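You operate a simulated robot arm through the tools that you are given. There is no shell and no other tool. Be economical: measure what you need, move in short steps, check, and stop when the job is done.

You are at the controls of a simulated robot arm. One attempt, no reset.

Task
Start a new game: lamp on, knob to round one, sliders to zero, turn lever to red.
Fine: the lamp over the table has a pull bead; the pucks stay.
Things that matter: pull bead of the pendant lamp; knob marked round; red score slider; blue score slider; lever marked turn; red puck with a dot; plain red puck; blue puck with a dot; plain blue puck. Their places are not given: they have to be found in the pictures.

Only the result counts: the job must be done as asked and must still hold three seconds after the hand-in. Knocking over, shifting, dropping, spilling or breaking anything else fails it.

Robot
A 6-joint arm with a two-finger parallel gripper, fixed in place. Base frame: the origin is at the foot of the arm, x ahead of it, y to its left, z up; the work surface is at about z = 0.762. Units: m, rad, N and s.
With the tool pointing down near the work surface it reaches from about 0.34 to 0.82 m from the base axis. Its first joint turns from -2.897 to 2.897 rad. Payload 3.91 kg.
The tool frame sits at the grasp point between the pads (the TCP): z along the fingers, y along the line on which they close. The tips reach 0.03 m beyond it. Largest opening 0.11 m; finger width 0.02, thickness 0.01; the body of the gripper, 0.048 by 0.112 m, starts 0.055 m behind the TCP.
Orientation is told as [roll, pitch, yaw] about the base's x, y, z axes, in that order, counted from this pose: with the fingers straight down and closing along the base's y, the tool's x points along the base's -x, its y along +y and its z along -z.

Tools
- The arm moves only by the tool play_rows. Its argument "moves" is a list of rows, each a list of 7 numbers: the shift along the base's x, y, z in m, then the turn, a rotation vector about the base's x, y, z in rad, then the closure, from 0 (fully open) to 1 (shut). In form: [[dx, dy, dz, rx, ry, rz, jaw], ...]. A call has 1 to 10 rows; each row is the pose to reach, as a shift and turn from the pose commanded when the call began. A row lasts 0.2 s, in which the tool goes at most 0.05 m and 0.15 rad; a call with a longer step from one row to the next is refused whole, and so is a gripper value outside its range. A pose out of reach is approached as far as the arm can. The call stops where the force on the tool passes 50 N (or 10 N more than at its start, if that is more) or the arm is blocked; 0.2 s more then pass. The fingers move at their own pace (about 0.045 m/s each) and stop on an object; they squeeze with about 27 N. The grip force told is the motor's: it shows also when the fingers shut on nothing. Time passes only in rows, and 0.2 s behind the last, so rows that repeat a pose let the fingers close. It gives the time, the measured TCP pose, the force on the tool (base axes), the opening and the grip force at its end, in the units of the frame above (readings bear some noise).
- Cameras (640 x 400 px; columns grow to the right, rows downward): "scene" is fixed at [0.2183, -0.6515, 1.4881]; the picture's right is [0.81, -0.59, 0.00], its down [-0.35, -0.49, -0.80] and it looks along [0.47, 0.65, -0.60] (base axes); focal length 214 px, centre (320, 200). "wrist" rides on the gripper at [-0.036, 0, -0.057] in the tool frame; the picture's right is [0.00, -1.00, 0.00], its down [0.97, 0.00, -0.24] and it looks along [0.24, 0.00, 0.97] (tool axes); focal length 218 px, centre (320, 200).
- get_image(camera): a new picture of that camera. It takes no simulated time.
- slide_trunk(by): slides the trunk up (or, below 0, down) by that many m; the arm rides with it, the base frame stays. It gives what a move gives, with no picture.
- point_at(camera, pixels): for up to 12 pixels [column, row] of the newest picture of that camera ("zoom" is the newest enlarged one), the place [x, y, z] in the base frame of the surface seen there, good to about 0.003 m. It takes no simulated time.
- enlarge(camera, box): a new picture of the part [left, top, right, bottom] of that camera's present view, enlarged. It takes no simulated time.
- finish_job(): hands the job in; it is judged then, once.

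Work in short steps. Measure before you move; look again where a grasp or a placing could have gone wrong, and mend it. You have 80 turns and 46 pictures in all, those below and enlarged ones among them. Open the gripper and draw the arm clear of the work before you hand the job in, unless the task says otherwise; then end with one line.

The tools are called after ">>>" as a command line: name --pt "numbers of a row" for each row, then --argument value for the rest, lists and objects as JSON in quotes. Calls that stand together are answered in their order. play_rows: Moves the arm, as the interface text tells. Its arguments: {"type":"object","properties":{"moves":{"type":"array"}},"required":["moves"]} The other tools are called the same way: slide_trunk (by) slides the trunk up or down; get_image (camera) takes a picture; point_at (camera, pixels) gives the place of the surface under pixels of a picture; enlarge (camera, box) takes an enlarged picture of a part of a camera's view; finish_job () hands the job in.

At the start:

```text
clock: 0.0
position: [0.2893, -0.1994, 1.5131]
ee_rot: [0.001, 0.001, 0.0]
contact_force: [-0.4, 0.0, -0.4]
finger_gap: 0.11
gripper_force: 0.1
trunk travel left (down, up): [-0.552, 0.058]
```

scene: 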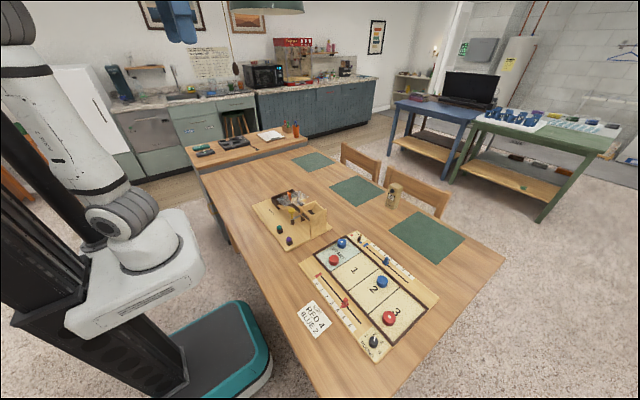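
wrist: 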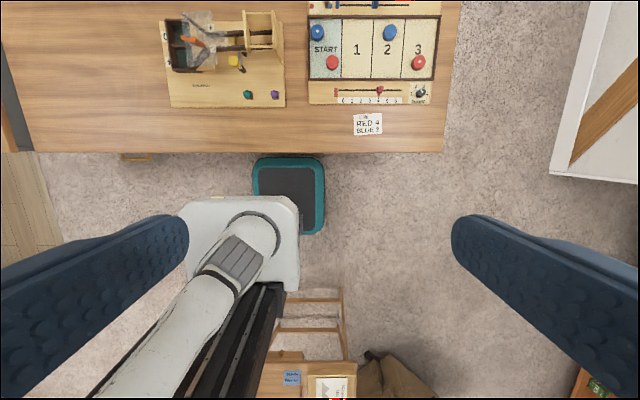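

The board lies around scene (370,290), and the lamp is at (265,5) with a cord hanging to about (236,68). I'll enlarge both.

>>> enlarge --camera "scene" --box '[290, 220, 450, 370]'

>>> enlarge --camera "scene" --box '[190, 0, 310, 80]'

>>> enlarge --camera "wrist" --box '[300, 0, 450, 140]'

```text
2.67 times, centred on (370, 295) of scene
```

zoom: 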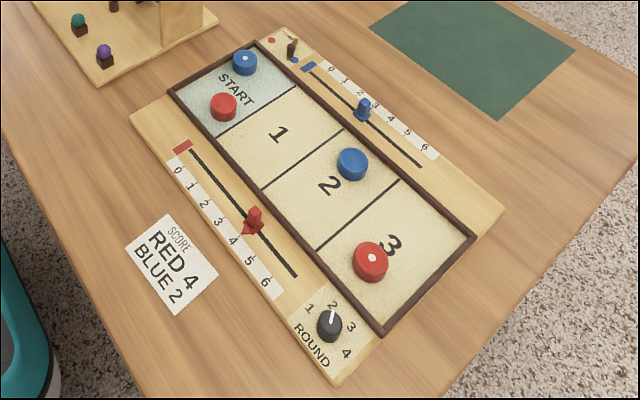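

```text
5.00 times, centred on (250, 40) of scene
```

zoom: 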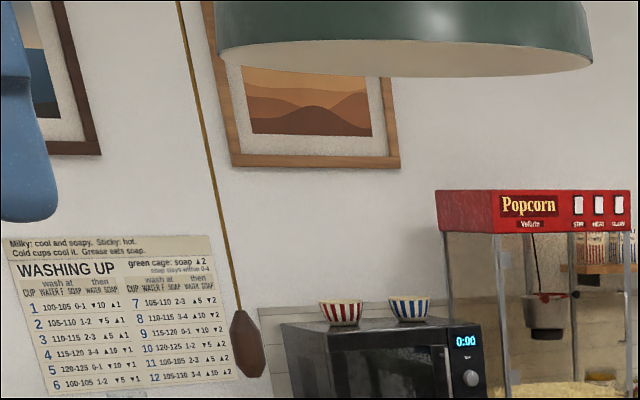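

```text
2.86 times, centred on (375, 70) of wrist
```

zoom: 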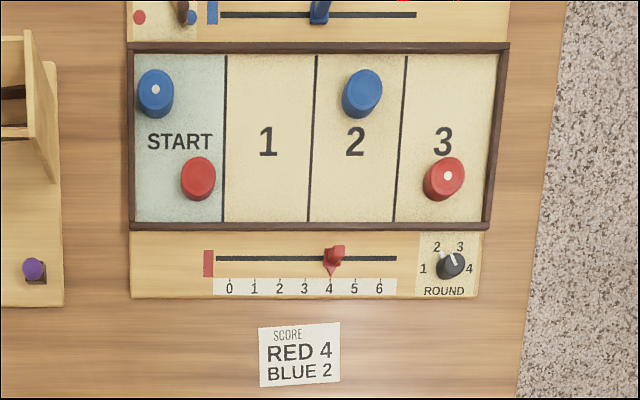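

I measure the bead and cord in the scene, and the board's features in both views.

>>> point_at --camera "scene" --pixels '[[235.4, 69], [235, 65], [236, 73], [260, 12], [290, 12], [236, 76]]'

>>> point_at --camera "zoom" --pixels '[[229, 285], [379, 285], [334, 252], [330, 270], [450, 265], [447, 257], [437, 247], [423, 268], [217, 258], [396, 258], [470, 268], [460, 247]]'

>>> enlarge --camera "scene" --box '[340, 220, 420, 290]'

```text
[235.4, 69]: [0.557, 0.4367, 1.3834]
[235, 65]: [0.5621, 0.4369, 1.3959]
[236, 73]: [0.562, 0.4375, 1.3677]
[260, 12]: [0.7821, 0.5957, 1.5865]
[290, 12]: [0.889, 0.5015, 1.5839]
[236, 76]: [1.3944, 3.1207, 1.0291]
```

```text
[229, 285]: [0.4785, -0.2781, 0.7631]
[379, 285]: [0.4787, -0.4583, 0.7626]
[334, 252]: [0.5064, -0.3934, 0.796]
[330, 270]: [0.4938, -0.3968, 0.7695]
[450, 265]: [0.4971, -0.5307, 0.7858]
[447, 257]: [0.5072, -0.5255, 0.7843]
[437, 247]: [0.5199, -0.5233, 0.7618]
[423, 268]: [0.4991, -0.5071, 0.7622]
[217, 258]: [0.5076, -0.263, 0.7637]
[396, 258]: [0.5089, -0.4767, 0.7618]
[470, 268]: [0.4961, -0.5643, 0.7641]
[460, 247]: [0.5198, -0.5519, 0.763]
```

```text
5.71 times, centred on (380, 255) of scene
```

zoom: 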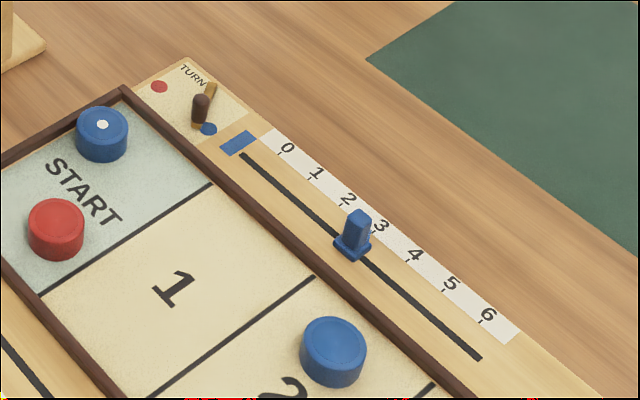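

I measure the blue slider, the turn lever and its dots.

>>> point_at --camera "zoom" --pixels '[[357, 218], [352, 254], [340, 208], [281, 153], [483, 322], [243, 156], [480, 358], [199, 103], [212, 88], [159, 87], [208, 129], [196, 122]]'

```text
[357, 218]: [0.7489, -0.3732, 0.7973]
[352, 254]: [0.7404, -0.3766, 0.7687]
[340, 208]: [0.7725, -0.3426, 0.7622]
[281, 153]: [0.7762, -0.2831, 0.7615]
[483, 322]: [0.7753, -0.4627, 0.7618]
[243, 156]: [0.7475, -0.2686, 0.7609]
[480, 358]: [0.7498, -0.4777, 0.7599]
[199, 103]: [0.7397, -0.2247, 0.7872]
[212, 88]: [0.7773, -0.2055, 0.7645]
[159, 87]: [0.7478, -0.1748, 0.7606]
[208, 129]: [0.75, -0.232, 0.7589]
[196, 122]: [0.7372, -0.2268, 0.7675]
```

The blue slider lies at r≈0.84, so it needs a tilted tool. I do the lamp first: the bead is near (0.562,0.44,1.383), and I will approach it with the tool horizontal, so I swing over and yaw.

>>> play_rows --pt "0.022 0.04 0 0 0 0.0663 0" --pt "0.044 0.08 0 0 0 0.1326 0" --pt "0.066 0.12 0 0 0 0.199 0" --pt "0.088 0.16 0 0 0 0.265 0" --pt "0.11 0.2 0 0 0 0.331 0" --pt "0.105 0.245 0 0 0 0.398 0" --pt "0.1 0.29 0 0 0 0.464 0" --pt "0.095 0.335 0 0 0 0.53 0" --pt "0.09 0.38 0 0 0 0.597 0" --pt "0.085 0.425 0 0 0 0.663 0"

```text
clock: 2.2
position: [0.373, 0.2295, 1.5101]
ee_rot: [-0.001, -0.002, 0.665]
contact_force: [0.0, 0.9, 0.4]
finger_gap: 0.1099
gripper_force: 0.1
out of reach, approached as far as the arm can: row 10
trunk travel left (down, up): [-0.552, 0.058]
```

I arrived at standoff. Next I tilt the tool up to near horizontal (about 1.4 rad) while lowering to bead height.

>>> play_rows --pt "0 0.004 -0.012 0.086 -0.11 0 0" --pt "0 0.008 -0.024 0.172 -0.22 0 0" --pt "0 0.012 -0.036 0.258 -0.331 0 0" --pt "0 0.016 -0.048 0.344 -0.441 0 0" --pt "0 0.02 -0.06 0.43 -0.552 0 0" --pt "0 0.024 -0.072 0.517 -0.662 0 0" --pt "0 0.028 -0.084 0.603 -0.772 0 0" --pt "0 0.032 -0.096 0.689 -0.882 0 0" --pt "0 0.036 -0.108 0.775 -0.993 0 0" --pt "0 0.04 -0.12 0.861 -1.103 0 0"

>>> get_image --camera "wrist"

>>> get_image --camera "scene"

```text
clock: 4.4
position: [0.3774, 0.2555, 1.397]
ee_rot: [-0.031, -1.286, 0.66]
contact_force: [-0.5, -0.1, 0.5]
finger_gap: 0.11
gripper_force: 0.1
out of reach, approached as far as the arm can: row 10
trunk travel left (down, up): [-0.552, 0.058]
```

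```text
39 pictures are left
```

wrist: 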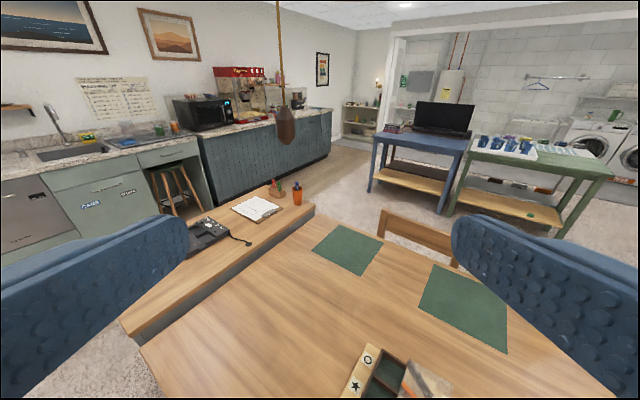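

```text
38 pictures are left
```

scene: 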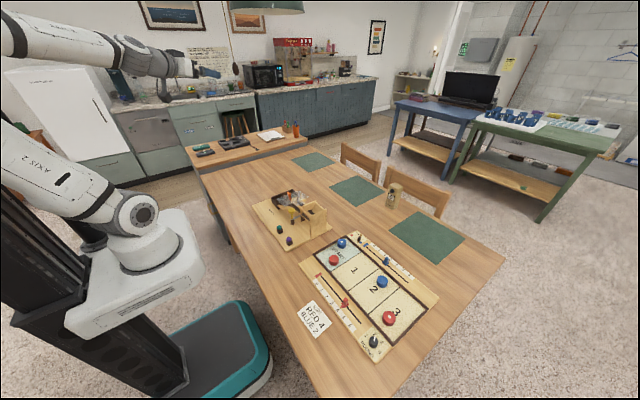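

The bead shows at wrist (286,125); I re-measure it from here.

>>> point_at --camera "wrist" --pixels '[[286, 111], [286, 125], [287, 140], [282, 80], [280, 10]]'

```text
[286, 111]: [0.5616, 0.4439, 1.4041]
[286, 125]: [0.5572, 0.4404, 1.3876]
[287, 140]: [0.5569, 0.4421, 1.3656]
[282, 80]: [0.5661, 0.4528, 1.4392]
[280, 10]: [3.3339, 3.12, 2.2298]
```

I move to about 8 cm short of the bead, aligned with it.

>>> play_rows --pt "0.025 0.028 -0.003 0 0 0 0" --pt "0.05 0.056 -0.005 0 0 0 0" --pt "0.075 0.084 -0.007 0 0 0 0" --pt "0.1 0.112 -0.01 0 0 0 0" --pt "0.123 0.14 -0.012 0 0 0 0" --pt "0.123 0.14 -0.012 0 0 0 0"

>>> get_image --camera "wrist"

```text
clock: 5.8
position: [0.5016, 0.3968, 1.3858]
ee_rot: [-0.037, -1.286, 0.662]
contact_force: [1.2, -0.4, 0.0]
finger_gap: 0.1099
gripper_force: 0.0
trunk travel left (down, up): [-0.552, 0.058]
```

```text
37 pictures are left
```

wrist: 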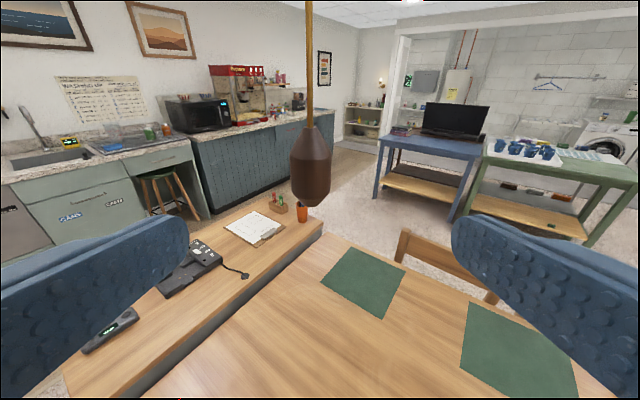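

The bead is centred between the fingers. I advance to it and close.

>>> play_rows --pt "0.031 0.024 0 0 0 0 0" --pt "0.062 0.048 0 0 0 0 0" --pt "0.062 0.048 0 0 0 0 0"

>>> play_rows --pt "0 0 0 0 0 0 1" --pt "0 0 0 0 0 0 1" --pt "0 0 0 0 0 0 1" --pt "0 0 0 0 0 0 1" --pt "0 0 0 0 0 0 1" --pt "0 0 0 0 0 0 1" --pt "0 0 0 0 0 0 1"

>>> get_image --camera "wrist"

```text
clock: 6.6
position: [0.5649, 0.4454, 1.3854]
ee_rot: [-0.037, -1.286, 0.663]
contact_force: [0.0, 0.5, 0.2]
finger_gap: 0.11
gripper_force: 0.1
trunk travel left (down, up): [-0.552, 0.058]
```

```text
clock: 8.2
position: [0.5632, 0.4485, 1.3842]
ee_rot: [-0.039, -1.287, 0.668]
contact_force: [-6.4, 13.4, 0.4]
finger_gap: 0.0255
gripper_force: 45.3
trunk travel left (down, up): [-0.552, 0.058]
```

```text
36 pictures are left
```

wrist: 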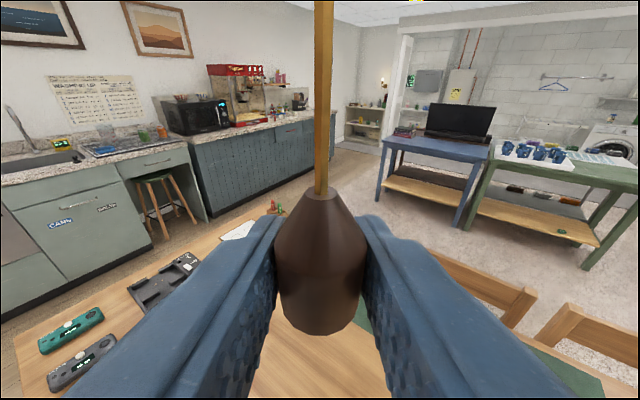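

The bead is held (gap 0.0255) with a slight side load. I ease sideways and pull down gently in small steps.

>>> play_rows --pt "-0.003 0.004 0 0 0 0 1" --pt "-0.003 0.004 -0.005 0 0 0 1" --pt "-0.003 0.004 -0.01 0 0 0 1" --pt "-0.003 0.004 -0.015 0 0 0 1" --pt "-0.003 0.004 -0.02 0 0 0 1"

>>> get_image --camera "scene"

```text
clock: 9.4
position: [0.562, 0.4495, 1.3654]
ee_rot: [-0.033, -1.286, 0.659]
contact_force: [12.0, 6.0, 2.5]
finger_gap: 0.0253
gripper_force: 45.3
trunk travel left (down, up): [-0.552, 0.058]
```

```text
35 pictures are left
```

scene: 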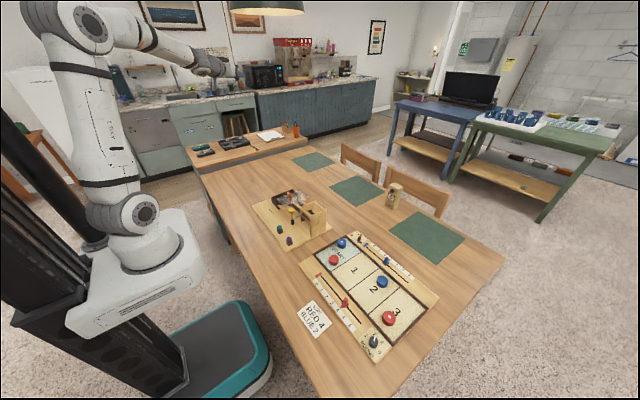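

The lamp's underside now glows. I go back up to relax the cord and release, then check it stays lit.

>>> play_rows --pt "0 0 0.006 0 0 0 1" --pt "0 0 0.012 0 0 0 1" --pt "0 0 0.019 0 0 0 1" --pt "0 0 0.019 0 0 0 0.5" --pt "0 0 0.019 0 0 0 0" --pt "0 0 0.019 0 0 0 0" --pt "0 0 0.019 0 0 0 0" --pt "0 0 0.019 0 0 0 0" --pt "0 0 0.019 0 0 0 0" --pt "0 0 0.019 0 0 0 0"

>>> play_rows --pt "-0.031 -0.024 0 0 0 0 0" --pt "-0.062 -0.048 0 0 0 0 0" --pt "-0.093 -0.072 0 0 0 0 0" --pt "-0.124 -0.096 0 0 0 0 0" --pt "-0.15 -0.12 0 0 0 0 0"

>>> get_image --camera "scene"

```text
clock: 11.6
position: [0.5607, 0.4488, 1.3853]
ee_rot: [-0.035, -1.286, 0.661]
contact_force: [0.0, -0.4, 0.6]
finger_gap: 0.1101
gripper_force: 0.0
trunk travel left (down, up): [-0.552, 0.058]
```

```text
clock: 12.8
position: [0.4062, 0.3302, 1.3882]
ee_rot: [-0.034, -1.289, 0.662]
contact_force: [-0.6, 0.0, 0.7]
finger_gap: 0.1102
gripper_force: 0.0
trunk travel left (down, up): [-0.552, 0.058]
```

```text
34 pictures are left
```

scene: 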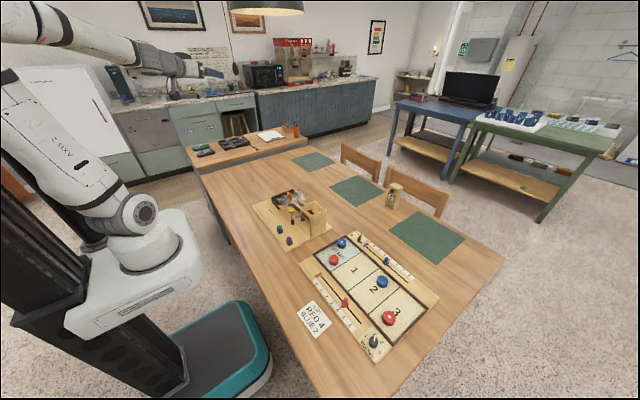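

The lamp stays lit. I untilt and swing back toward the board.

>>> play_rows --pt "0 -0.02 0 -0.079 0.1014 0 0" --pt "0 -0.04 0 -0.158 0.203 0 0" --pt "0 -0.06 0 -0.237 0.304 0 0" --pt "0 -0.08 0 -0.316 0.406 0 0" --pt "0 -0.1 0 -0.395 0.507 0 0" --pt "0 -0.12 0 -0.474 0.608 0 0" --pt "0 -0.14 0 -0.553 0.71 0 0" --pt "0 -0.16 0 -0.632 0.811 0 0" --pt "0 -0.18 0 -0.711 0.913 0 0" --pt "0 -0.2 0 -0.79 1.014 0 0"

>>> play_rows --pt "0.01 -0.045 0 0 0 -0.066 0" --pt "0.02 -0.09 0 0 0 -0.132 0" --pt "0.03 -0.135 0 0 0 -0.198 0" --pt "0.04 -0.18 0 0 0 -0.265 0" --pt "0.05 -0.225 0 0 0 -0.331 0" --pt "0.06 -0.27 0 0 0 -0.397 0" --pt "0.07 -0.315 0 0 0 -0.463 0" --pt "0.08 -0.36 0 0 0 -0.53 0" --pt "0.09 -0.4 0 0 0 -0.596 0" --pt "0.09 -0.44 0 0 0 -0.662 0"

```text
clock: 15.0
position: [0.4112, 0.1285, 1.385]
ee_rot: [-0.035, 0.001, 0.662]
contact_force: [0.5, 0.5, -0.3]
finger_gap: 0.1098
gripper_force: 0.1
out of reach, approached as far as the arm can: row 1, 2
trunk travel left (down, up): [-0.552, 0.058]
```

```text
clock: 17.2
position: [0.5, -0.3134, 1.3882]
ee_rot: [-0.037, 0.001, -0.002]
contact_force: [-0.1, -0.1, -0.3]
finger_gap: 0.11
gripper_force: 0.0
trunk travel left (down, up): [-0.552, 0.058]
```

Over the board, I lower the trunk by 0.42 so the arm is at working height, then look.

>>> slide_trunk --by -0.42

>>> play_rows --pt "0 0 0 0.036 0 0 0" --pt "0 0 0 0.036 0 0 0"

>>> get_image --camera "wrist"

```text
refused: -0.42 is not a number from -0.4 to 0.4
```

```text
clock: 17.8
position: [0.499, -0.3111, 1.3866]
ee_rot: [-0.002, -0.002, -0.001]
contact_force: [0.4, -0.5, -0.6]
finger_gap: 0.1097
gripper_force: 0.0
trunk travel left (down, up): [-0.552, 0.058]
```

```text
33 pictures are left
```

wrist: 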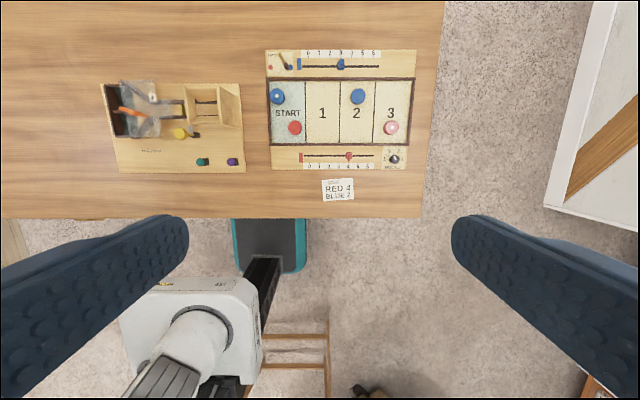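

The slide limit is 0.4, so I lower by 0.38.

>>> slide_trunk --by -0.38

>>> get_image --camera "wrist"

```text
clock: 21.5
position: [0.5001, -0.3119, 1.0078]
ee_rot: [-0.001, -0.002, 0.001]
contact_force: [0.1, -0.6, 0.7]
finger_gap: 0.1102
gripper_force: 0.1
trunk travel left (down, up): [-0.172, 0.438]
```

```text
32 pictures are left
```

wrist: 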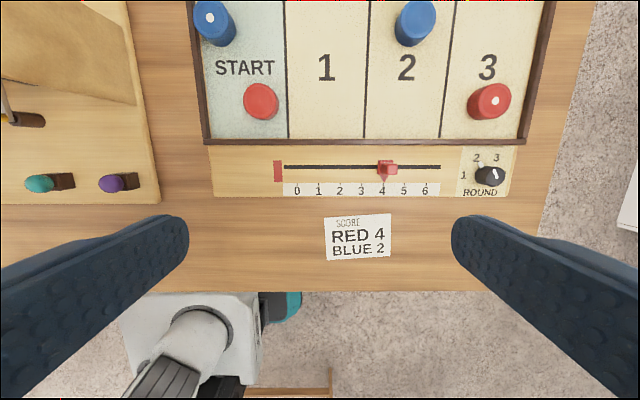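

The red slider sits at 4 at wrist (387,167), the knob at (489,175). I enlarge that area.

>>> enlarge --camera "wrist" --box '[340, 125, 540, 215]'

>>> point_at --camera "wrist" --pixels '[[386, 162], [386, 168], [380, 168], [394, 168], [386, 178], [489, 175], [296, 184], [440, 167], [285, 167]]'

```text
3.20 times, centred on (440, 170) of wrist
```

zoom: 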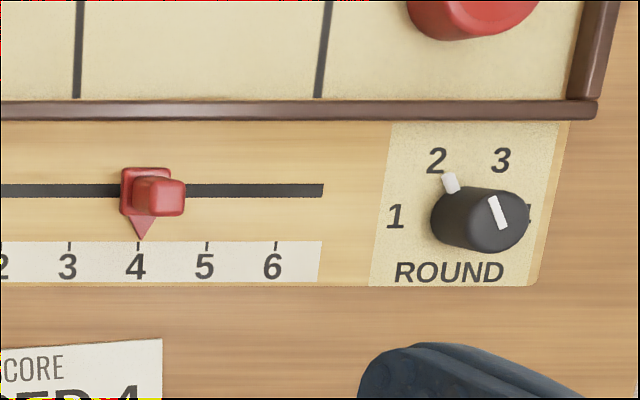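

```text
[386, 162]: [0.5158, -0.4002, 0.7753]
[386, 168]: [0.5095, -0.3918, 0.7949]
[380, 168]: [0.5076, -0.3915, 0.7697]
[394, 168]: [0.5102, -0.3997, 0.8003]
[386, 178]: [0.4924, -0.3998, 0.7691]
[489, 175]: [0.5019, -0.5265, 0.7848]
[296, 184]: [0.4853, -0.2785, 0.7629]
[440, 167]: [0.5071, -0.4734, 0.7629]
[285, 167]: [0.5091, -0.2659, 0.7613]
```

I descend over the red slider at (0.508,-0.398), fingers closing along y, and grip it.

>>> play_rows --pt "0.003 -0.03 -0.035 0 0 0 0" --pt "0.006 -0.06 -0.07 0 0 0 0" --pt "0.008 -0.086 -0.105 0 0 0 0.3" --pt "0.008 -0.086 -0.14 0 0 0 0.5" --pt "0.008 -0.086 -0.16 0 0 0 0.5" --pt "0.008 -0.086 -0.18 0 0 0 0.5" --pt "0.008 -0.086 -0.199 0 0 0 0.5" --pt "0.008 -0.086 -0.199 0 0 0 0.5"

>>> get_image --camera "wrist"

```text
clock: 23.3
position: [0.5093, -0.3976, 0.8051]
ee_rot: [-0.002, -0.001, 0.0]
contact_force: [-0.2, -0.3, 0.5]
finger_gap: 0.0549
gripper_force: 0.0
trunk travel left (down, up): [-0.172, 0.438]
```

```text
30 pictures are left
```

wrist: 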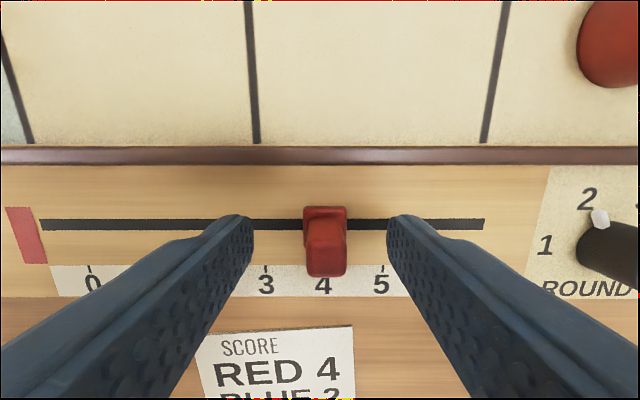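

The slider is centred between the fingers. I close on it.

>>> play_rows --pt "0 0 0 0 0 0 1" --pt "0 0 0 0 0 0 1" --pt "0 0 0 0 0 0 1" --pt "0 0 0 0 0 0 1" --pt "0 0 0 0 0 0 1"

```text
clock: 24.5
position: [0.5096, -0.398, 0.8057]
ee_rot: [-0.003, -0.002, -0.001]
contact_force: [0.1, 0.7, 0.4]
finger_gap: 0.0138
gripper_force: 45.0
trunk travel left (down, up): [-0.172, 0.438]
```

Gripped (gap 0.0138). I slide it +0.1195 m in y to the zero mark at y=-0.2785.

>>> play_rows --pt "0 0.015 0 0 0 0 1" --pt "0 0.03 0 0 0 0 1" --pt "0 0.045 0 0 0 0 1" --pt "0 0.06 0 0 0 0 1" --pt "0 0.075 0 0 0 0 1" --pt "0 0.09 0 0 0 0 1" --pt "0 0.105 0 0 0 0 1" --pt "0 0.113 0 0 0 0 1" --pt "0 0.1195 0 0 0 0 1" --pt "0 0.1195 0 0 0 0 1"

>>> get_image --camera "wrist"

```text
clock: 26.7
position: [0.5084, -0.2794, 0.8055]
ee_rot: [-0.002, 0.003, -0.002]
contact_force: [7.7, -18.5, -29.9]
finger_gap: 0.014
gripper_force: 44.2
trunk travel left (down, up): [-0.172, 0.438]
```

```text
29 pictures are left
```

wrist: 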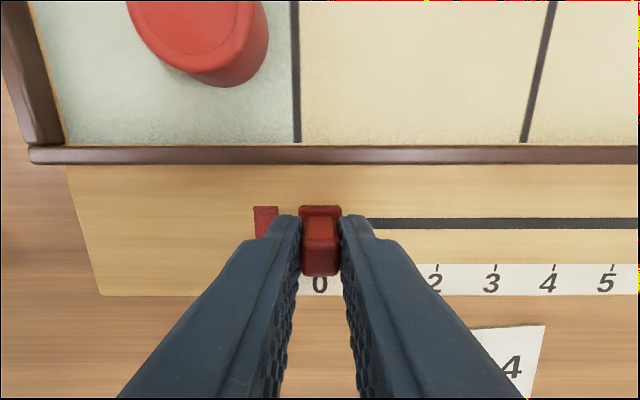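

The slider looks to be at 0, pressing the stop. I release and rise.

>>> play_rows --pt "0 0 0 0 0 0 0.5" --pt "0 0 0 0 0 0 0.5" --pt "0 0 0 0 0 0 0.5" --pt "0 0 0.04 0 0 0 0.5" --pt "0 -0.03 0.08 0 0 0 0.5" --pt "0 -0.07 0.11 0 0 0 0.5" --pt "0 -0.115 0.12 0 0 0 0.5" --pt "0 -0.16 0.12 0 0 0 0.5"

>>> get_image --camera "wrist"

```text
clock: 28.5
position: [0.5034, -0.4373, 0.9272]
ee_rot: [-0.002, -0.002, 0.001]
contact_force: [-0.3, 0.6, -0.4]
finger_gap: 0.0551
gripper_force: 0.1
trunk travel left (down, up): [-0.172, 0.438]
```

```text
28 pictures are left
```

wrist: 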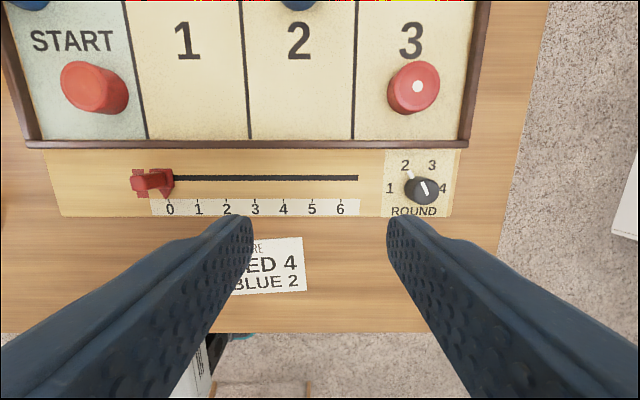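

I enlarge the red slider and the knob.

>>> enlarge --camera "wrist" --box '[110, 150, 230, 225]'

>>> enlarge --camera "wrist" --box '[370, 145, 470, 220]'

```text
5.33 times, centred on (170, 188) of wrist
```

zoom: 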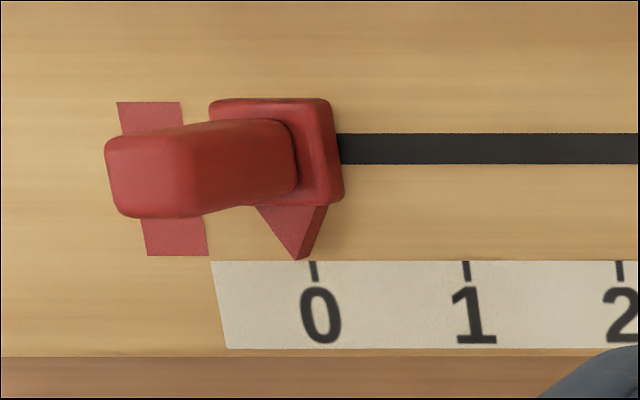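

```text
5.33 times, centred on (420, 182) of wrist
```

zoom: 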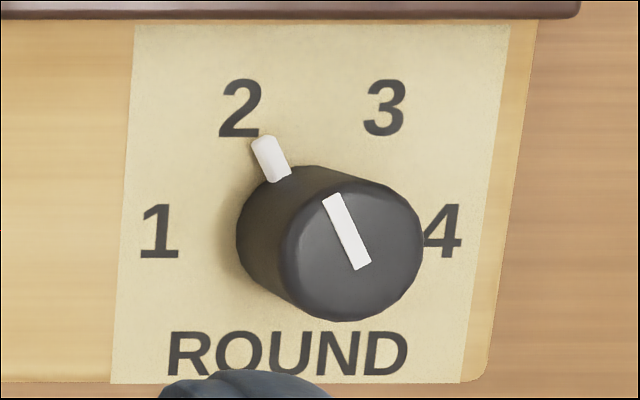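

The red arrow is at 0 once parallax is allowed for. Now I measure the knob.

>>> point_at --camera "zoom" --pixels '[[160, 232], [240, 108], [384, 108], [444, 232], [347, 232], [332, 199], [362, 264], [350, 310], [405, 240], [293, 240], [268, 152], [237, 230]]'

```text
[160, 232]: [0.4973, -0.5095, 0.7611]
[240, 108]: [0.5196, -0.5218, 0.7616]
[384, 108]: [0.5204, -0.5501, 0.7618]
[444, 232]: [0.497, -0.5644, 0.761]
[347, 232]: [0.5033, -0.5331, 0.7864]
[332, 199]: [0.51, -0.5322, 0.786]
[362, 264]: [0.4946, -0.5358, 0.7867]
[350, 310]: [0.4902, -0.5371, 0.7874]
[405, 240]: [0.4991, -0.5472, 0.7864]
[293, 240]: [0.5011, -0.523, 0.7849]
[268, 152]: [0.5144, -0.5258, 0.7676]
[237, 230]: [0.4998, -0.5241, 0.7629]
```

Knob centre ≈ (0.499,-0.5365), top 0.787, with numbers 60° apart. I descend over it half-open.

>>> play_rows --pt "-0.002 -0.04 0 0 0 0 0.5" --pt "-0.004 -0.08 -0.02 0 0 0 0.5" --pt "-0.0044 -0.0992 -0.05 0 0 0 0.5" --pt "-0.0044 -0.0992 -0.08 0 0 0 0.5" --pt "-0.0044 -0.0992 -0.105 0 0 0 0.5" --pt "-0.0044 -0.0992 -0.123 0 0 0 0.5" --pt "-0.0044 -0.0992 -0.123 0 0 0 0.5"

>>> get_image --camera "wrist"

```text
clock: 30.1
position: [0.5037, -0.5388, 0.8031]
ee_rot: [-0.003, -0.003, 0.0]
contact_force: [0.3, 0.6, 0.1]
finger_gap: 0.0549
gripper_force: 0.1
trunk travel left (down, up): [-0.172, 0.438]
```

```text
25 pictures are left
```

wrist: 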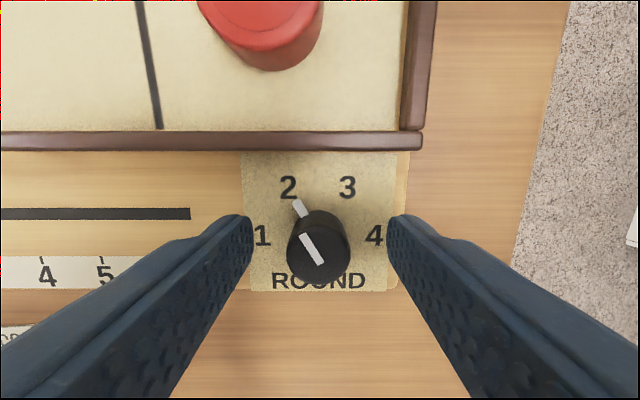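

The knob is laterally centred (column 318). I check its x against the TCP.

>>> point_at --camera "wrist" --pixels '[[313, 250], [300, 235], [322, 264], [318, 281], [292, 260], [345, 260], [318, 222]]'

```text
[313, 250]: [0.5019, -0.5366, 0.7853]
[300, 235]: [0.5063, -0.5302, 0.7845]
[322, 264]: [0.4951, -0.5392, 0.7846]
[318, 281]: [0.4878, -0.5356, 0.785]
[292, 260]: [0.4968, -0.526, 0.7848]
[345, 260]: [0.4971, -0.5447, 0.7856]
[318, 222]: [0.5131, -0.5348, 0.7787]
```

Centre ≈ (0.4995,-0.536). I nudge and close.

>>> play_rows --pt "-0.003 0.001 -0.002 0 0 0 0.5" --pt "-0.003 0.001 -0.002 0 0 0 1" --pt "-0.003 0.001 -0.002 0 0 0 1" --pt "-0.003 0.001 -0.002 0 0 0 1" --pt "-0.003 0.001 -0.002 0 0 0 1" --pt "-0.003 0.001 -0.002 0 0 0 1"

```text
clock: 31.5
position: [0.5014, -0.5371, 0.8028]
ee_rot: [-0.002, -0.002, -0.001]
contact_force: [0.2, -2.1, 1.5]
finger_gap: 0.0247
gripper_force: 45.3
trunk travel left (down, up): [-0.172, 0.438]
```

The knob is gripped (gap 0.0247). I rotate it +60° about z, from 2 toward 1.

>>> play_rows --pt "0 0 0 0 0 0.12 1" --pt "0 0 0 0 0 0.24 1" --pt "0 0 0 0 0 0.36 1" --pt "0 0 0 0 0 0.48 1" --pt "0 0 0 0 0 0.6 1" --pt "0 0 0 0 0 0.72 1" --pt "0 0 0 0 0 0.84 1" --pt "0 0 0 0 0 0.95 1" --pt "0 0 0 0 0 1.047 1" --pt "0 0 0 0 0 1.047 1"

>>> get_image --camera "wrist"

```text
clock: 33.7
position: [0.4988, -0.5353, 0.8028]
ee_rot: [-0.001, -0.003, 1.049]
contact_force: [-10.8, 10.0, 6.3]
finger_gap: 0.0247
gripper_force: 45.1
trunk travel left (down, up): [-0.172, 0.438]
```

```text
24 pictures are left
```

wrist: 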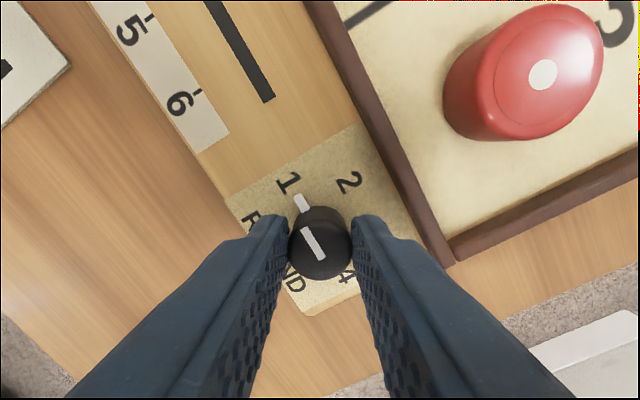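

The pointer now reads 1. I open a little, rise and turn back.

>>> play_rows --pt "0 0 0 0 0 0 0.66" --pt "0 0 0 0 0 0 0.66" --pt "0 0 0 0 0 0 0.66" --pt "0 0 0.03 0 0 0 0.66" --pt "0 0 0.06 0 0 0 0.66" --pt "0 0.03 0.1 0 0 0 0.66" --pt "0 0.06 0.12 0 0 -0.14 0.66" --pt "0 0.09 0.12 0 0 -0.28 0.66" --pt "0 0.12 0.12 0 0 -0.42 0.66" --pt "0 0.15 0.12 0 0 -0.56 0.66"

>>> play_rows --pt "0.04 0 0 0 0 -0.14 0.66" --pt "0.08 0 0 0 0 -0.28 0.66" --pt "0.12 0 0 0 0 -0.42 0.66" --pt "0.16 0 0 0 0 -0.487 0.66" --pt "0.16 0 0 0 0 -0.487 0.66"

>>> get_image --camera "wrist"

```text
clock: 35.9
position: [0.5013, -0.3869, 0.9205]
ee_rot: [0.001, 0.0, 0.485]
contact_force: [-0.9, 0.9, 0.0]
finger_gap: 0.0373
gripper_force: 0.1
trunk travel left (down, up): [-0.172, 0.438]
```

```text
clock: 37.1
position: [0.6333, -0.3666, 0.9099]
ee_rot: [-0.002, -0.004, -0.002]
contact_force: [0.1, 0.4, 0.4]
finger_gap: 0.0375
gripper_force: 0.0
out of reach, approached as far as the arm can: row 3, 4, 5
trunk travel left (down, up): [-0.172, 0.438]
```

```text
23 pictures are left
```

wrist: 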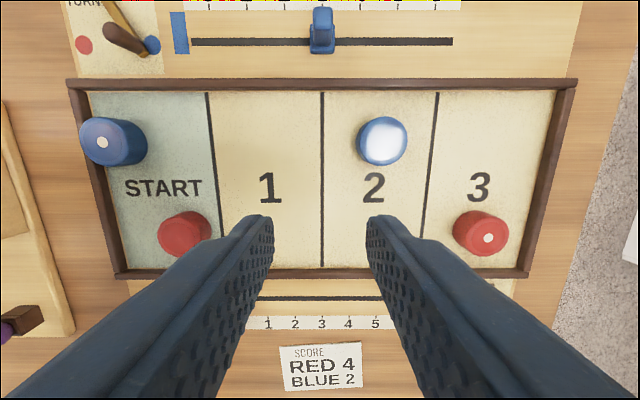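

Reach is limited because the shoulder is low; raising the trunk widens the reach at table height. I raise it by 0.2, then view the far side.

>>> slide_trunk --by 0.2

>>> play_rows --pt "0 0.02 -0.04 0 0 0 0.66" --pt "0.01 0.04 -0.08 0 0 0 0.66" --pt "0.02 0.06 -0.12 0 0 0 0.66" --pt "0.04 0.08 -0.14 0 0 0 0.66" --pt "0.05 0.08 -0.14 0 0 0 0.66"

>>> get_image --camera "wrist"

```text
clock: 39.2
position: [0.634, -0.3674, 1.1082]
ee_rot: [-0.001, -0.001, 0.0]
contact_force: [-0.2, 0.5, 0.4]
finger_gap: 0.0374
gripper_force: 0.1
trunk travel left (down, up): [-0.372, 0.238]
```

```text
clock: 40.4
position: [0.6838, -0.2886, 0.9665]
ee_rot: [-0.001, -0.003, 0.0]
contact_force: [0.4, -0.2, 0.4]
finger_gap: 0.0376
gripper_force: 0.0
trunk travel left (down, up): [-0.372, 0.238]
```

```text
22 pictures are left
```

wrist: 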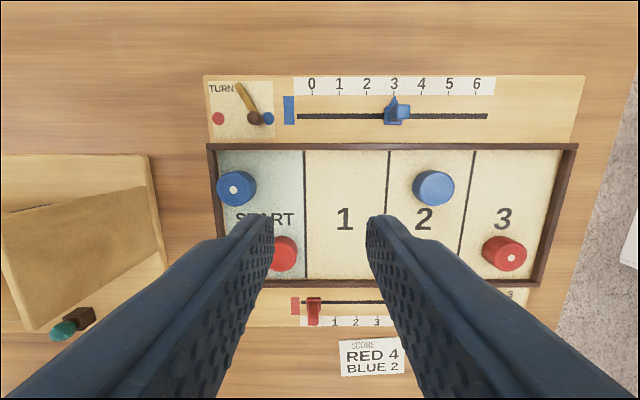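

The blue slider reads 3 at wrist (396,110), the lever knob is at (253,118). I enlarge and measure.

>>> enlarge --camera "wrist" --box '[195, 65, 305, 145]'

>>> point_at --camera "wrist" --pixels '[[396, 110], [405, 108], [394, 98], [312, 93], [477, 93], [390, 122], [488, 116], [297, 116], [254, 118], [238, 85], [219, 118], [269, 118]]'

```text
5.00 times, centred on (250, 105) of wrist
```

zoom: 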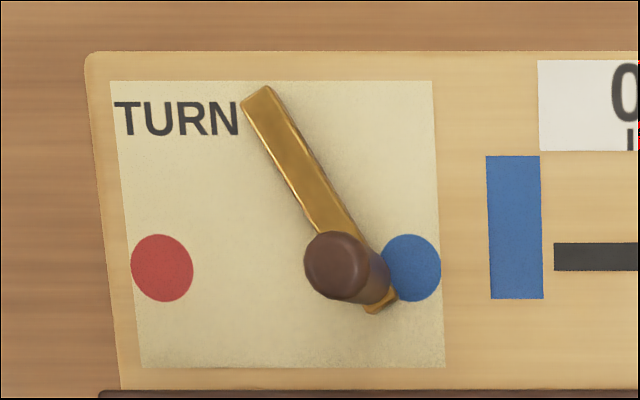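

```text
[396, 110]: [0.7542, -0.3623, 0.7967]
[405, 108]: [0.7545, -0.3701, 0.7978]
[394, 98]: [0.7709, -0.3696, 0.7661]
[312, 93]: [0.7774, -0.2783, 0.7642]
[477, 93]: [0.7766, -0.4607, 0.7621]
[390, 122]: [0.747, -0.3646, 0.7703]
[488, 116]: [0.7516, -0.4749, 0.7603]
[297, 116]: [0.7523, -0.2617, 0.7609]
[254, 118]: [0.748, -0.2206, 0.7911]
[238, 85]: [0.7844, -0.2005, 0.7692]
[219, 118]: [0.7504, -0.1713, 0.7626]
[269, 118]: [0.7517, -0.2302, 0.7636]
```

Blue slider: handle at (0.753,-0.3695), zero at y=-0.2785. I move over it and descend with the fingers half-open.

>>> play_rows --pt "0.023 -0.027 -0.02 0 0 0 0.5" --pt "0.046 -0.054 -0.04 0 0 0 0.5" --pt "0.069 -0.081 -0.06 0 0 0 0.5" --pt "0.069 -0.081 -0.09 0 0 0 0.5" --pt "0.069 -0.081 -0.12 0 0 0 0.5" --pt "0.069 -0.081 -0.14 0 0 0 0.5" --pt "0.069 -0.081 -0.16 0 0 0 0.5" --pt "0.069 -0.081 -0.16 0 0 0 0.5"

>>> get_image --camera "wrist"

```text
clock: 42.2
position: [0.7418, -0.3617, 0.8071]
ee_rot: [-0.001, -0.001, -0.001]
contact_force: [0.5, -0.4, -0.3]
finger_gap: 0.0551
gripper_force: 0.0
out of reach, approached as far as the arm can: row 3, 4, 5, 6, 7, 8
trunk travel left (down, up): [-0.372, 0.238]
```

```text
20 pictures are left
```

wrist: 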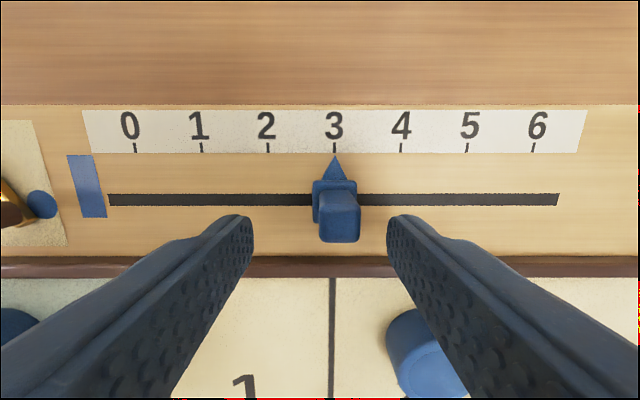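

Straight-down reach ends 1 cm short. I lift slightly and tilt the tool 0.3 rad outward about y.

>>> play_rows --pt "0 0 0.03 0 0 0 0.5" --pt "0 0 0.03 0 -0.1 0 0.5" --pt "0 0 0.03 0 -0.2 0 0.5" --pt "0 0 0.03 0 -0.3 0 0.5" --pt "0 0 0.03 0 -0.3 0 0.5"

```text
clock: 43.4
position: [0.7399, -0.36, 0.8383]
ee_rot: [-0.002, -0.301, 0.0]
contact_force: [-0.3, -0.4, 0.7]
finger_gap: 0.055
gripper_force: 0.1
trunk travel left (down, up): [-0.372, 0.238]
```

Now I align at (0.748,-0.3685) and descend.

>>> play_rows --pt "0.008 -0.0085 0 0 0 0 0.5" --pt "0.008 -0.0085 -0.016 0 0 0 0.5" --pt "0.008 -0.0085 -0.032 0 0 0 0.5" --pt "0.008 -0.0085 -0.032 0 0 0 0.5"

>>> get_image --camera "wrist"

```text
clock: 44.4
position: [0.7484, -0.37, 0.8057]
ee_rot: [-0.002, -0.301, 0.001]
contact_force: [-0.9, -0.1, 0.3]
finger_gap: 0.0548
gripper_force: 0.1
trunk travel left (down, up): [-0.372, 0.238]
```

```text
19 pictures are left
```

wrist: 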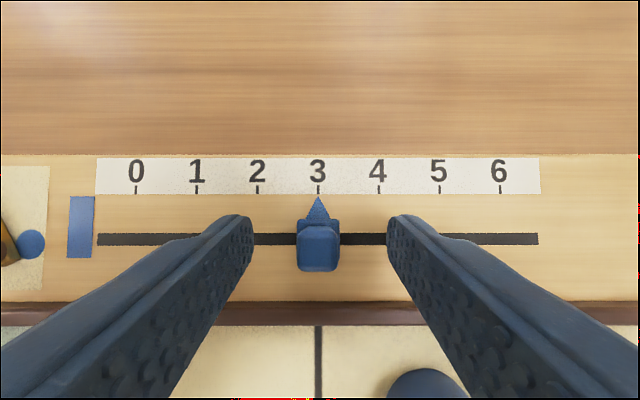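

Centred. I close on it.

>>> play_rows --pt "0 0 0 0 0 0 1" --pt "0 0 0 0 0 0 1" --pt "0 0 0 0 0 0 1" --pt "0 0 0 0 0 0 1" --pt "0 0 0 0 0 0 1"

>>> play_rows --pt "0 0.013 0 0 0 0 1" --pt "0 0.026 0 0 0 0 1" --pt "0 0.039 0 0 0 0 1" --pt "0 0.052 0 0 0 0 1" --pt "0 0.065 0 0 0 0 1" --pt "0 0.075 0 0 0 0 1" --pt "0 0.085 0 0 0 0 1" --pt "0 0.091 0 0 0 0 1" --pt "0 0.091 0 0 0 0 1"

>>> get_image --camera "wrist"

```text
clock: 45.6
position: [0.746, -0.371, 0.8054]
ee_rot: [-0.001, -0.301, 0.0]
contact_force: [0.1, -0.6, 0.0]
finger_gap: 0.0137
gripper_force: 45.1
trunk travel left (down, up): [-0.372, 0.238]
```

```text
clock: 47.6
position: [0.7472, -0.2792, 0.8049]
ee_rot: [0.0, -0.299, 0.0]
contact_force: [-16.5, 0.2, -2.8]
finger_gap: 0.0135
gripper_force: 45.5
trunk travel left (down, up): [-0.372, 0.238]
```

```text
18 pictures are left
```

wrist: 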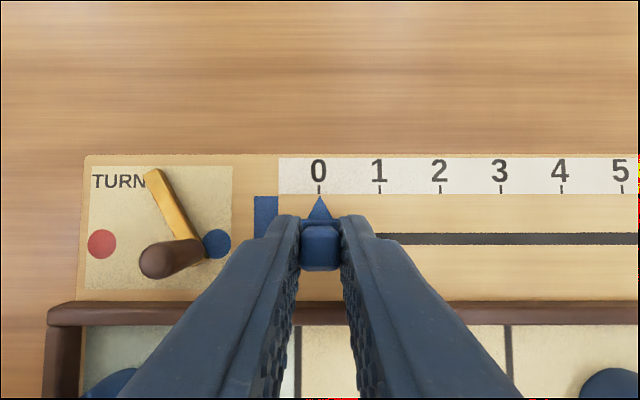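

The blue arrow aligns with 0 (column 319 on both). I release, rise and go above the lever.

>>> play_rows --pt "0 0 0 0 0 0 0.55" --pt "0 0 0 0 0 0 0.55" --pt "0 0 0 0 0 0 0.55" --pt "0 0 0 0 0 0 0.55" --pt "0 0 0.03 0 0 0 0.55" --pt "-0.005 0.02 0.06 0 0 0 0.55" --pt "-0.01 0.055 0.07 0 0 0 0.55" --pt "-0.01 0.055 0.07 0 0 0 0.55"

>>> get_image --camera "wrist"

```text
clock: 49.4
position: [0.7359, -0.2244, 0.8713]
ee_rot: [-0.002, -0.301, 0.002]
contact_force: [0.0, 0.1, -0.5]
finger_gap: 0.0492
gripper_force: 0.0
trunk travel left (down, up): [-0.372, 0.238]
```

```text
17 pictures are left
```

wrist: 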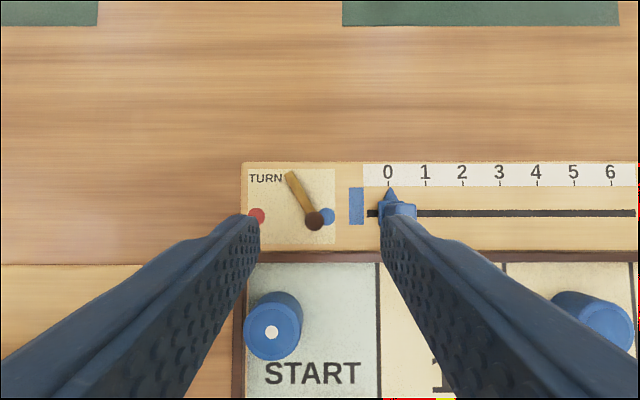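

I measure the lever post precisely.

>>> enlarge --camera "wrist" --box '[270, 160, 370, 250]'

>>> point_at --camera "wrist" --pixels '[[314, 222], [307, 222], [322, 222], [314, 214], [314, 229], [290, 176], [300, 195]]'

```text
4.44 times, centred on (320, 205) of wrist
```

zoom: 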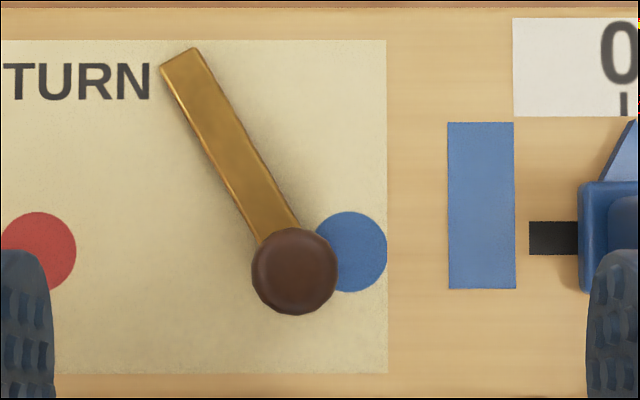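

```text
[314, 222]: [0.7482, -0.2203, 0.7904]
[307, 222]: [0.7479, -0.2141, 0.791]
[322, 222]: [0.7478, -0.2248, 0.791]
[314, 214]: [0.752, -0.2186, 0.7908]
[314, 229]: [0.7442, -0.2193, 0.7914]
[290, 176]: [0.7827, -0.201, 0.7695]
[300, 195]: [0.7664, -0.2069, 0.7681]
```

The post is at (0.748,-0.220), top 0.791. I descend around it with a narrower gap.

>>> play_rows --pt "0.0056 0.0047 0 0 0 0 0.66" --pt "0.0056 0.0047 -0.02 0 0 0 0.66" --pt "0.0056 0.0047 -0.04 0 0 0 0.66" --pt "0.0056 0.0047 -0.055 0 0 0 0.66" --pt "0.0056 0.0047 -0.067 0 0 0 0.66" --pt "0.0056 0.0047 -0.067 0 0 0 0.66"

>>> get_image --camera "wrist"

```text
clock: 50.8
position: [0.743, -0.2202, 0.8067]
ee_rot: [-0.002, -0.299, -0.001]
contact_force: [-0.7, 0.3, 0.2]
finger_gap: 0.0373
gripper_force: 0.1
trunk travel left (down, up): [-0.372, 0.238]
```

```text
15 pictures are left
```

wrist: 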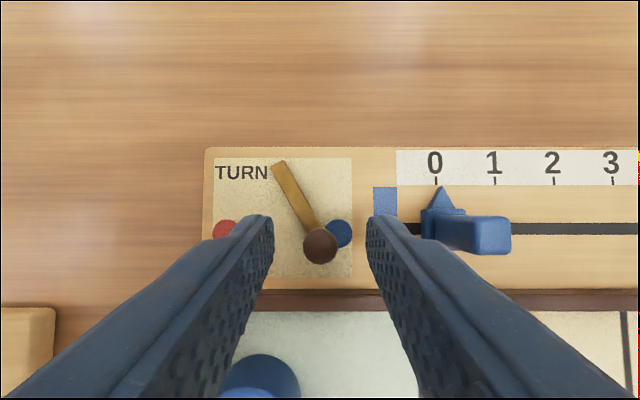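

Centred. I close on the post.

>>> play_rows --pt "0 0 -0.002 0 0 0 0.8" --pt "0 0 -0.002 0 0 0 1" --pt "0 0 -0.002 0 0 0 1" --pt "0 0 -0.002 0 0 0 1"

>>> play_rows --pt "-0.002 0.0045 0 0 0 0 1" --pt "-0.0038 0.009 0 0 0 0 1" --pt "-0.0047 0.014 0 0 0 0 1" --pt "-0.005 0.019 0 0 0 0 1" --pt "-0.0047 0.024 0 0 0 0 1" --pt "-0.0038 0.0287 0 0 0 0 1" --pt "-0.002 0.033 0 0 0 0 1" --pt "0 0.038 0 0 0 0 1" --pt "0 0.038 0 0 0 0 1"

>>> get_image --camera "wrist"

```text
clock: 51.8
position: [0.7427, -0.2204, 0.8054]
ee_rot: [0.0, -0.3, 0.001]
contact_force: [-1.3, -0.9, -0.5]
finger_gap: 0.0129
gripper_force: 44.6
trunk travel left (down, up): [-0.372, 0.238]
```

```text
clock: 53.8
position: [0.7436, -0.1828, 0.8071]
ee_rot: [0.001, -0.3, -0.003]
contact_force: [-4.5, -7.7, -6.3]
finger_gap: 0.0132
gripper_force: 45.6
trunk travel left (down, up): [-0.372, 0.238]
```

```text
14 pictures are left
```

wrist: 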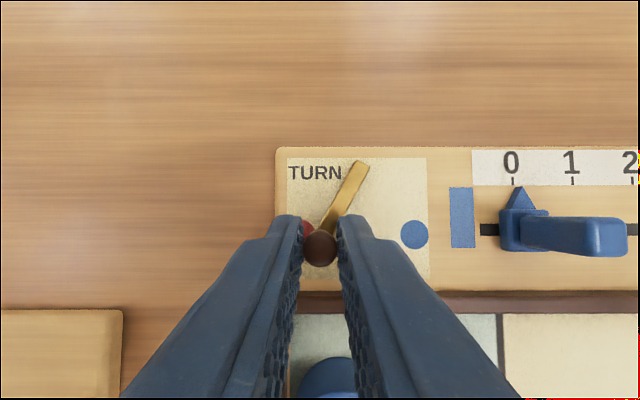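

The lever now points toward red. I give a small extra nudge to its stop, then release and rise.

>>> play_rows --pt "0.001 0.002 0 0 0 0 1" --pt "0.001 0.002 0 0 0 0 1"

>>> play_rows --pt "0 0 0 0 0 0 0.6" --pt "0 0 0 0 0 0 0.6" --pt "0 0 0 0 0 0 0.6" --pt "0 0 0 0 0 0 0.6" --pt "0 0 0.03 0 0 0 0.6" --pt "0 0 0.07 0 0 0 0.6" --pt "-0.02 0 0.11 0 0 0 0.4" --pt "-0.05 -0.01 0.14 0 0 0 0.2" --pt "-0.09 -0.02 0.16 0 0 0 0" --pt "-0.13 -0.03 0.18 0 0 0 0"

>>> get_image --camera "wrist"

```text
clock: 54.4
position: [0.7432, -0.1824, 0.806]
ee_rot: [0.001, -0.301, -0.002]
contact_force: [-12.3, -20.1, -4.7]
finger_gap: 0.0131
gripper_force: 45.2
trunk travel left (down, up): [-0.372, 0.238]
```

```text
clock: 56.6
position: [0.616, -0.2094, 0.9857]
ee_rot: [-0.001, -0.3, 0.001]
contact_force: [-0.2, 0.2, 0.0]
finger_gap: 0.1099
gripper_force: 0.0
trunk travel left (down, up): [-0.372, 0.238]
```

```text
13 pictures are left
```

wrist: 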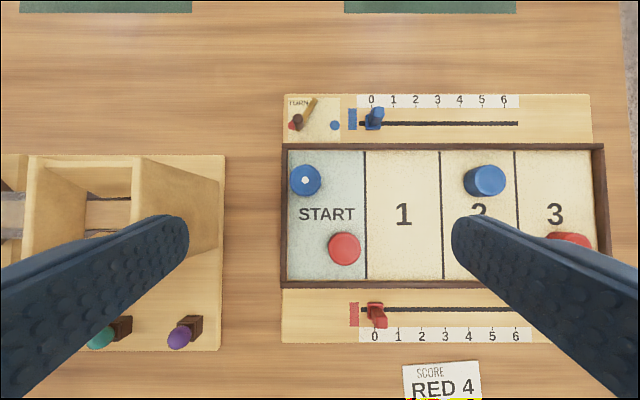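

All done on the far side. I draw the arm back clear and check the scene.

>>> play_rows --pt "-0.03 0.02 0.03 0 0.05 0 0" --pt "-0.06 0.04 0.06 0 0.1 0 0" --pt "-0.09 0.06 0.09 0 0.15 0 0" --pt "-0.12 0.08 0.12 0 0.2 0 0" --pt "-0.15 0.1 0.15 0 0.25 0 0" --pt "-0.18 0.1 0.18 0 0.3 0 0"

>>> get_image --camera "scene"

>>> enlarge --camera "scene" --box '[290, 220, 450, 370]'

```text
clock: 58.0
position: [0.4349, -0.1096, 1.1666]
ee_rot: [-0.002, -0.001, -0.001]
contact_force: [0.3, -0.2, 0.5]
finger_gap: 0.11
gripper_force: 0.1
trunk travel left (down, up): [-0.372, 0.238]
```

```text
12 pictures are left
```

scene: 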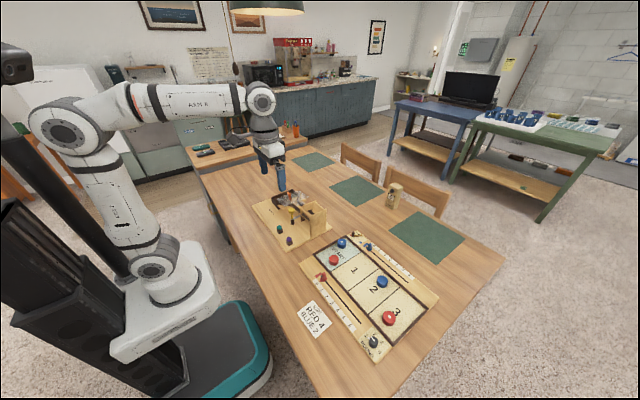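

```text
2.67 times, centred on (370, 295) of scene
```

zoom: 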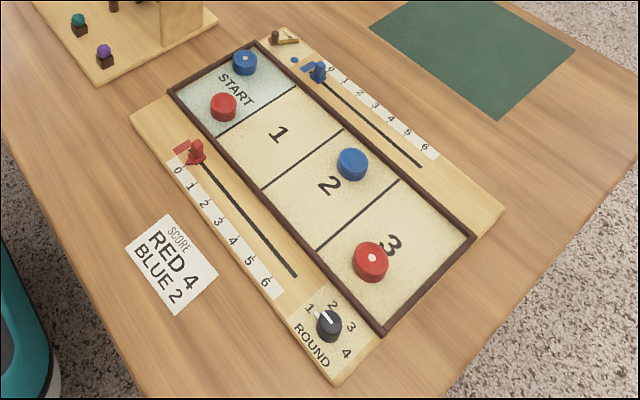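

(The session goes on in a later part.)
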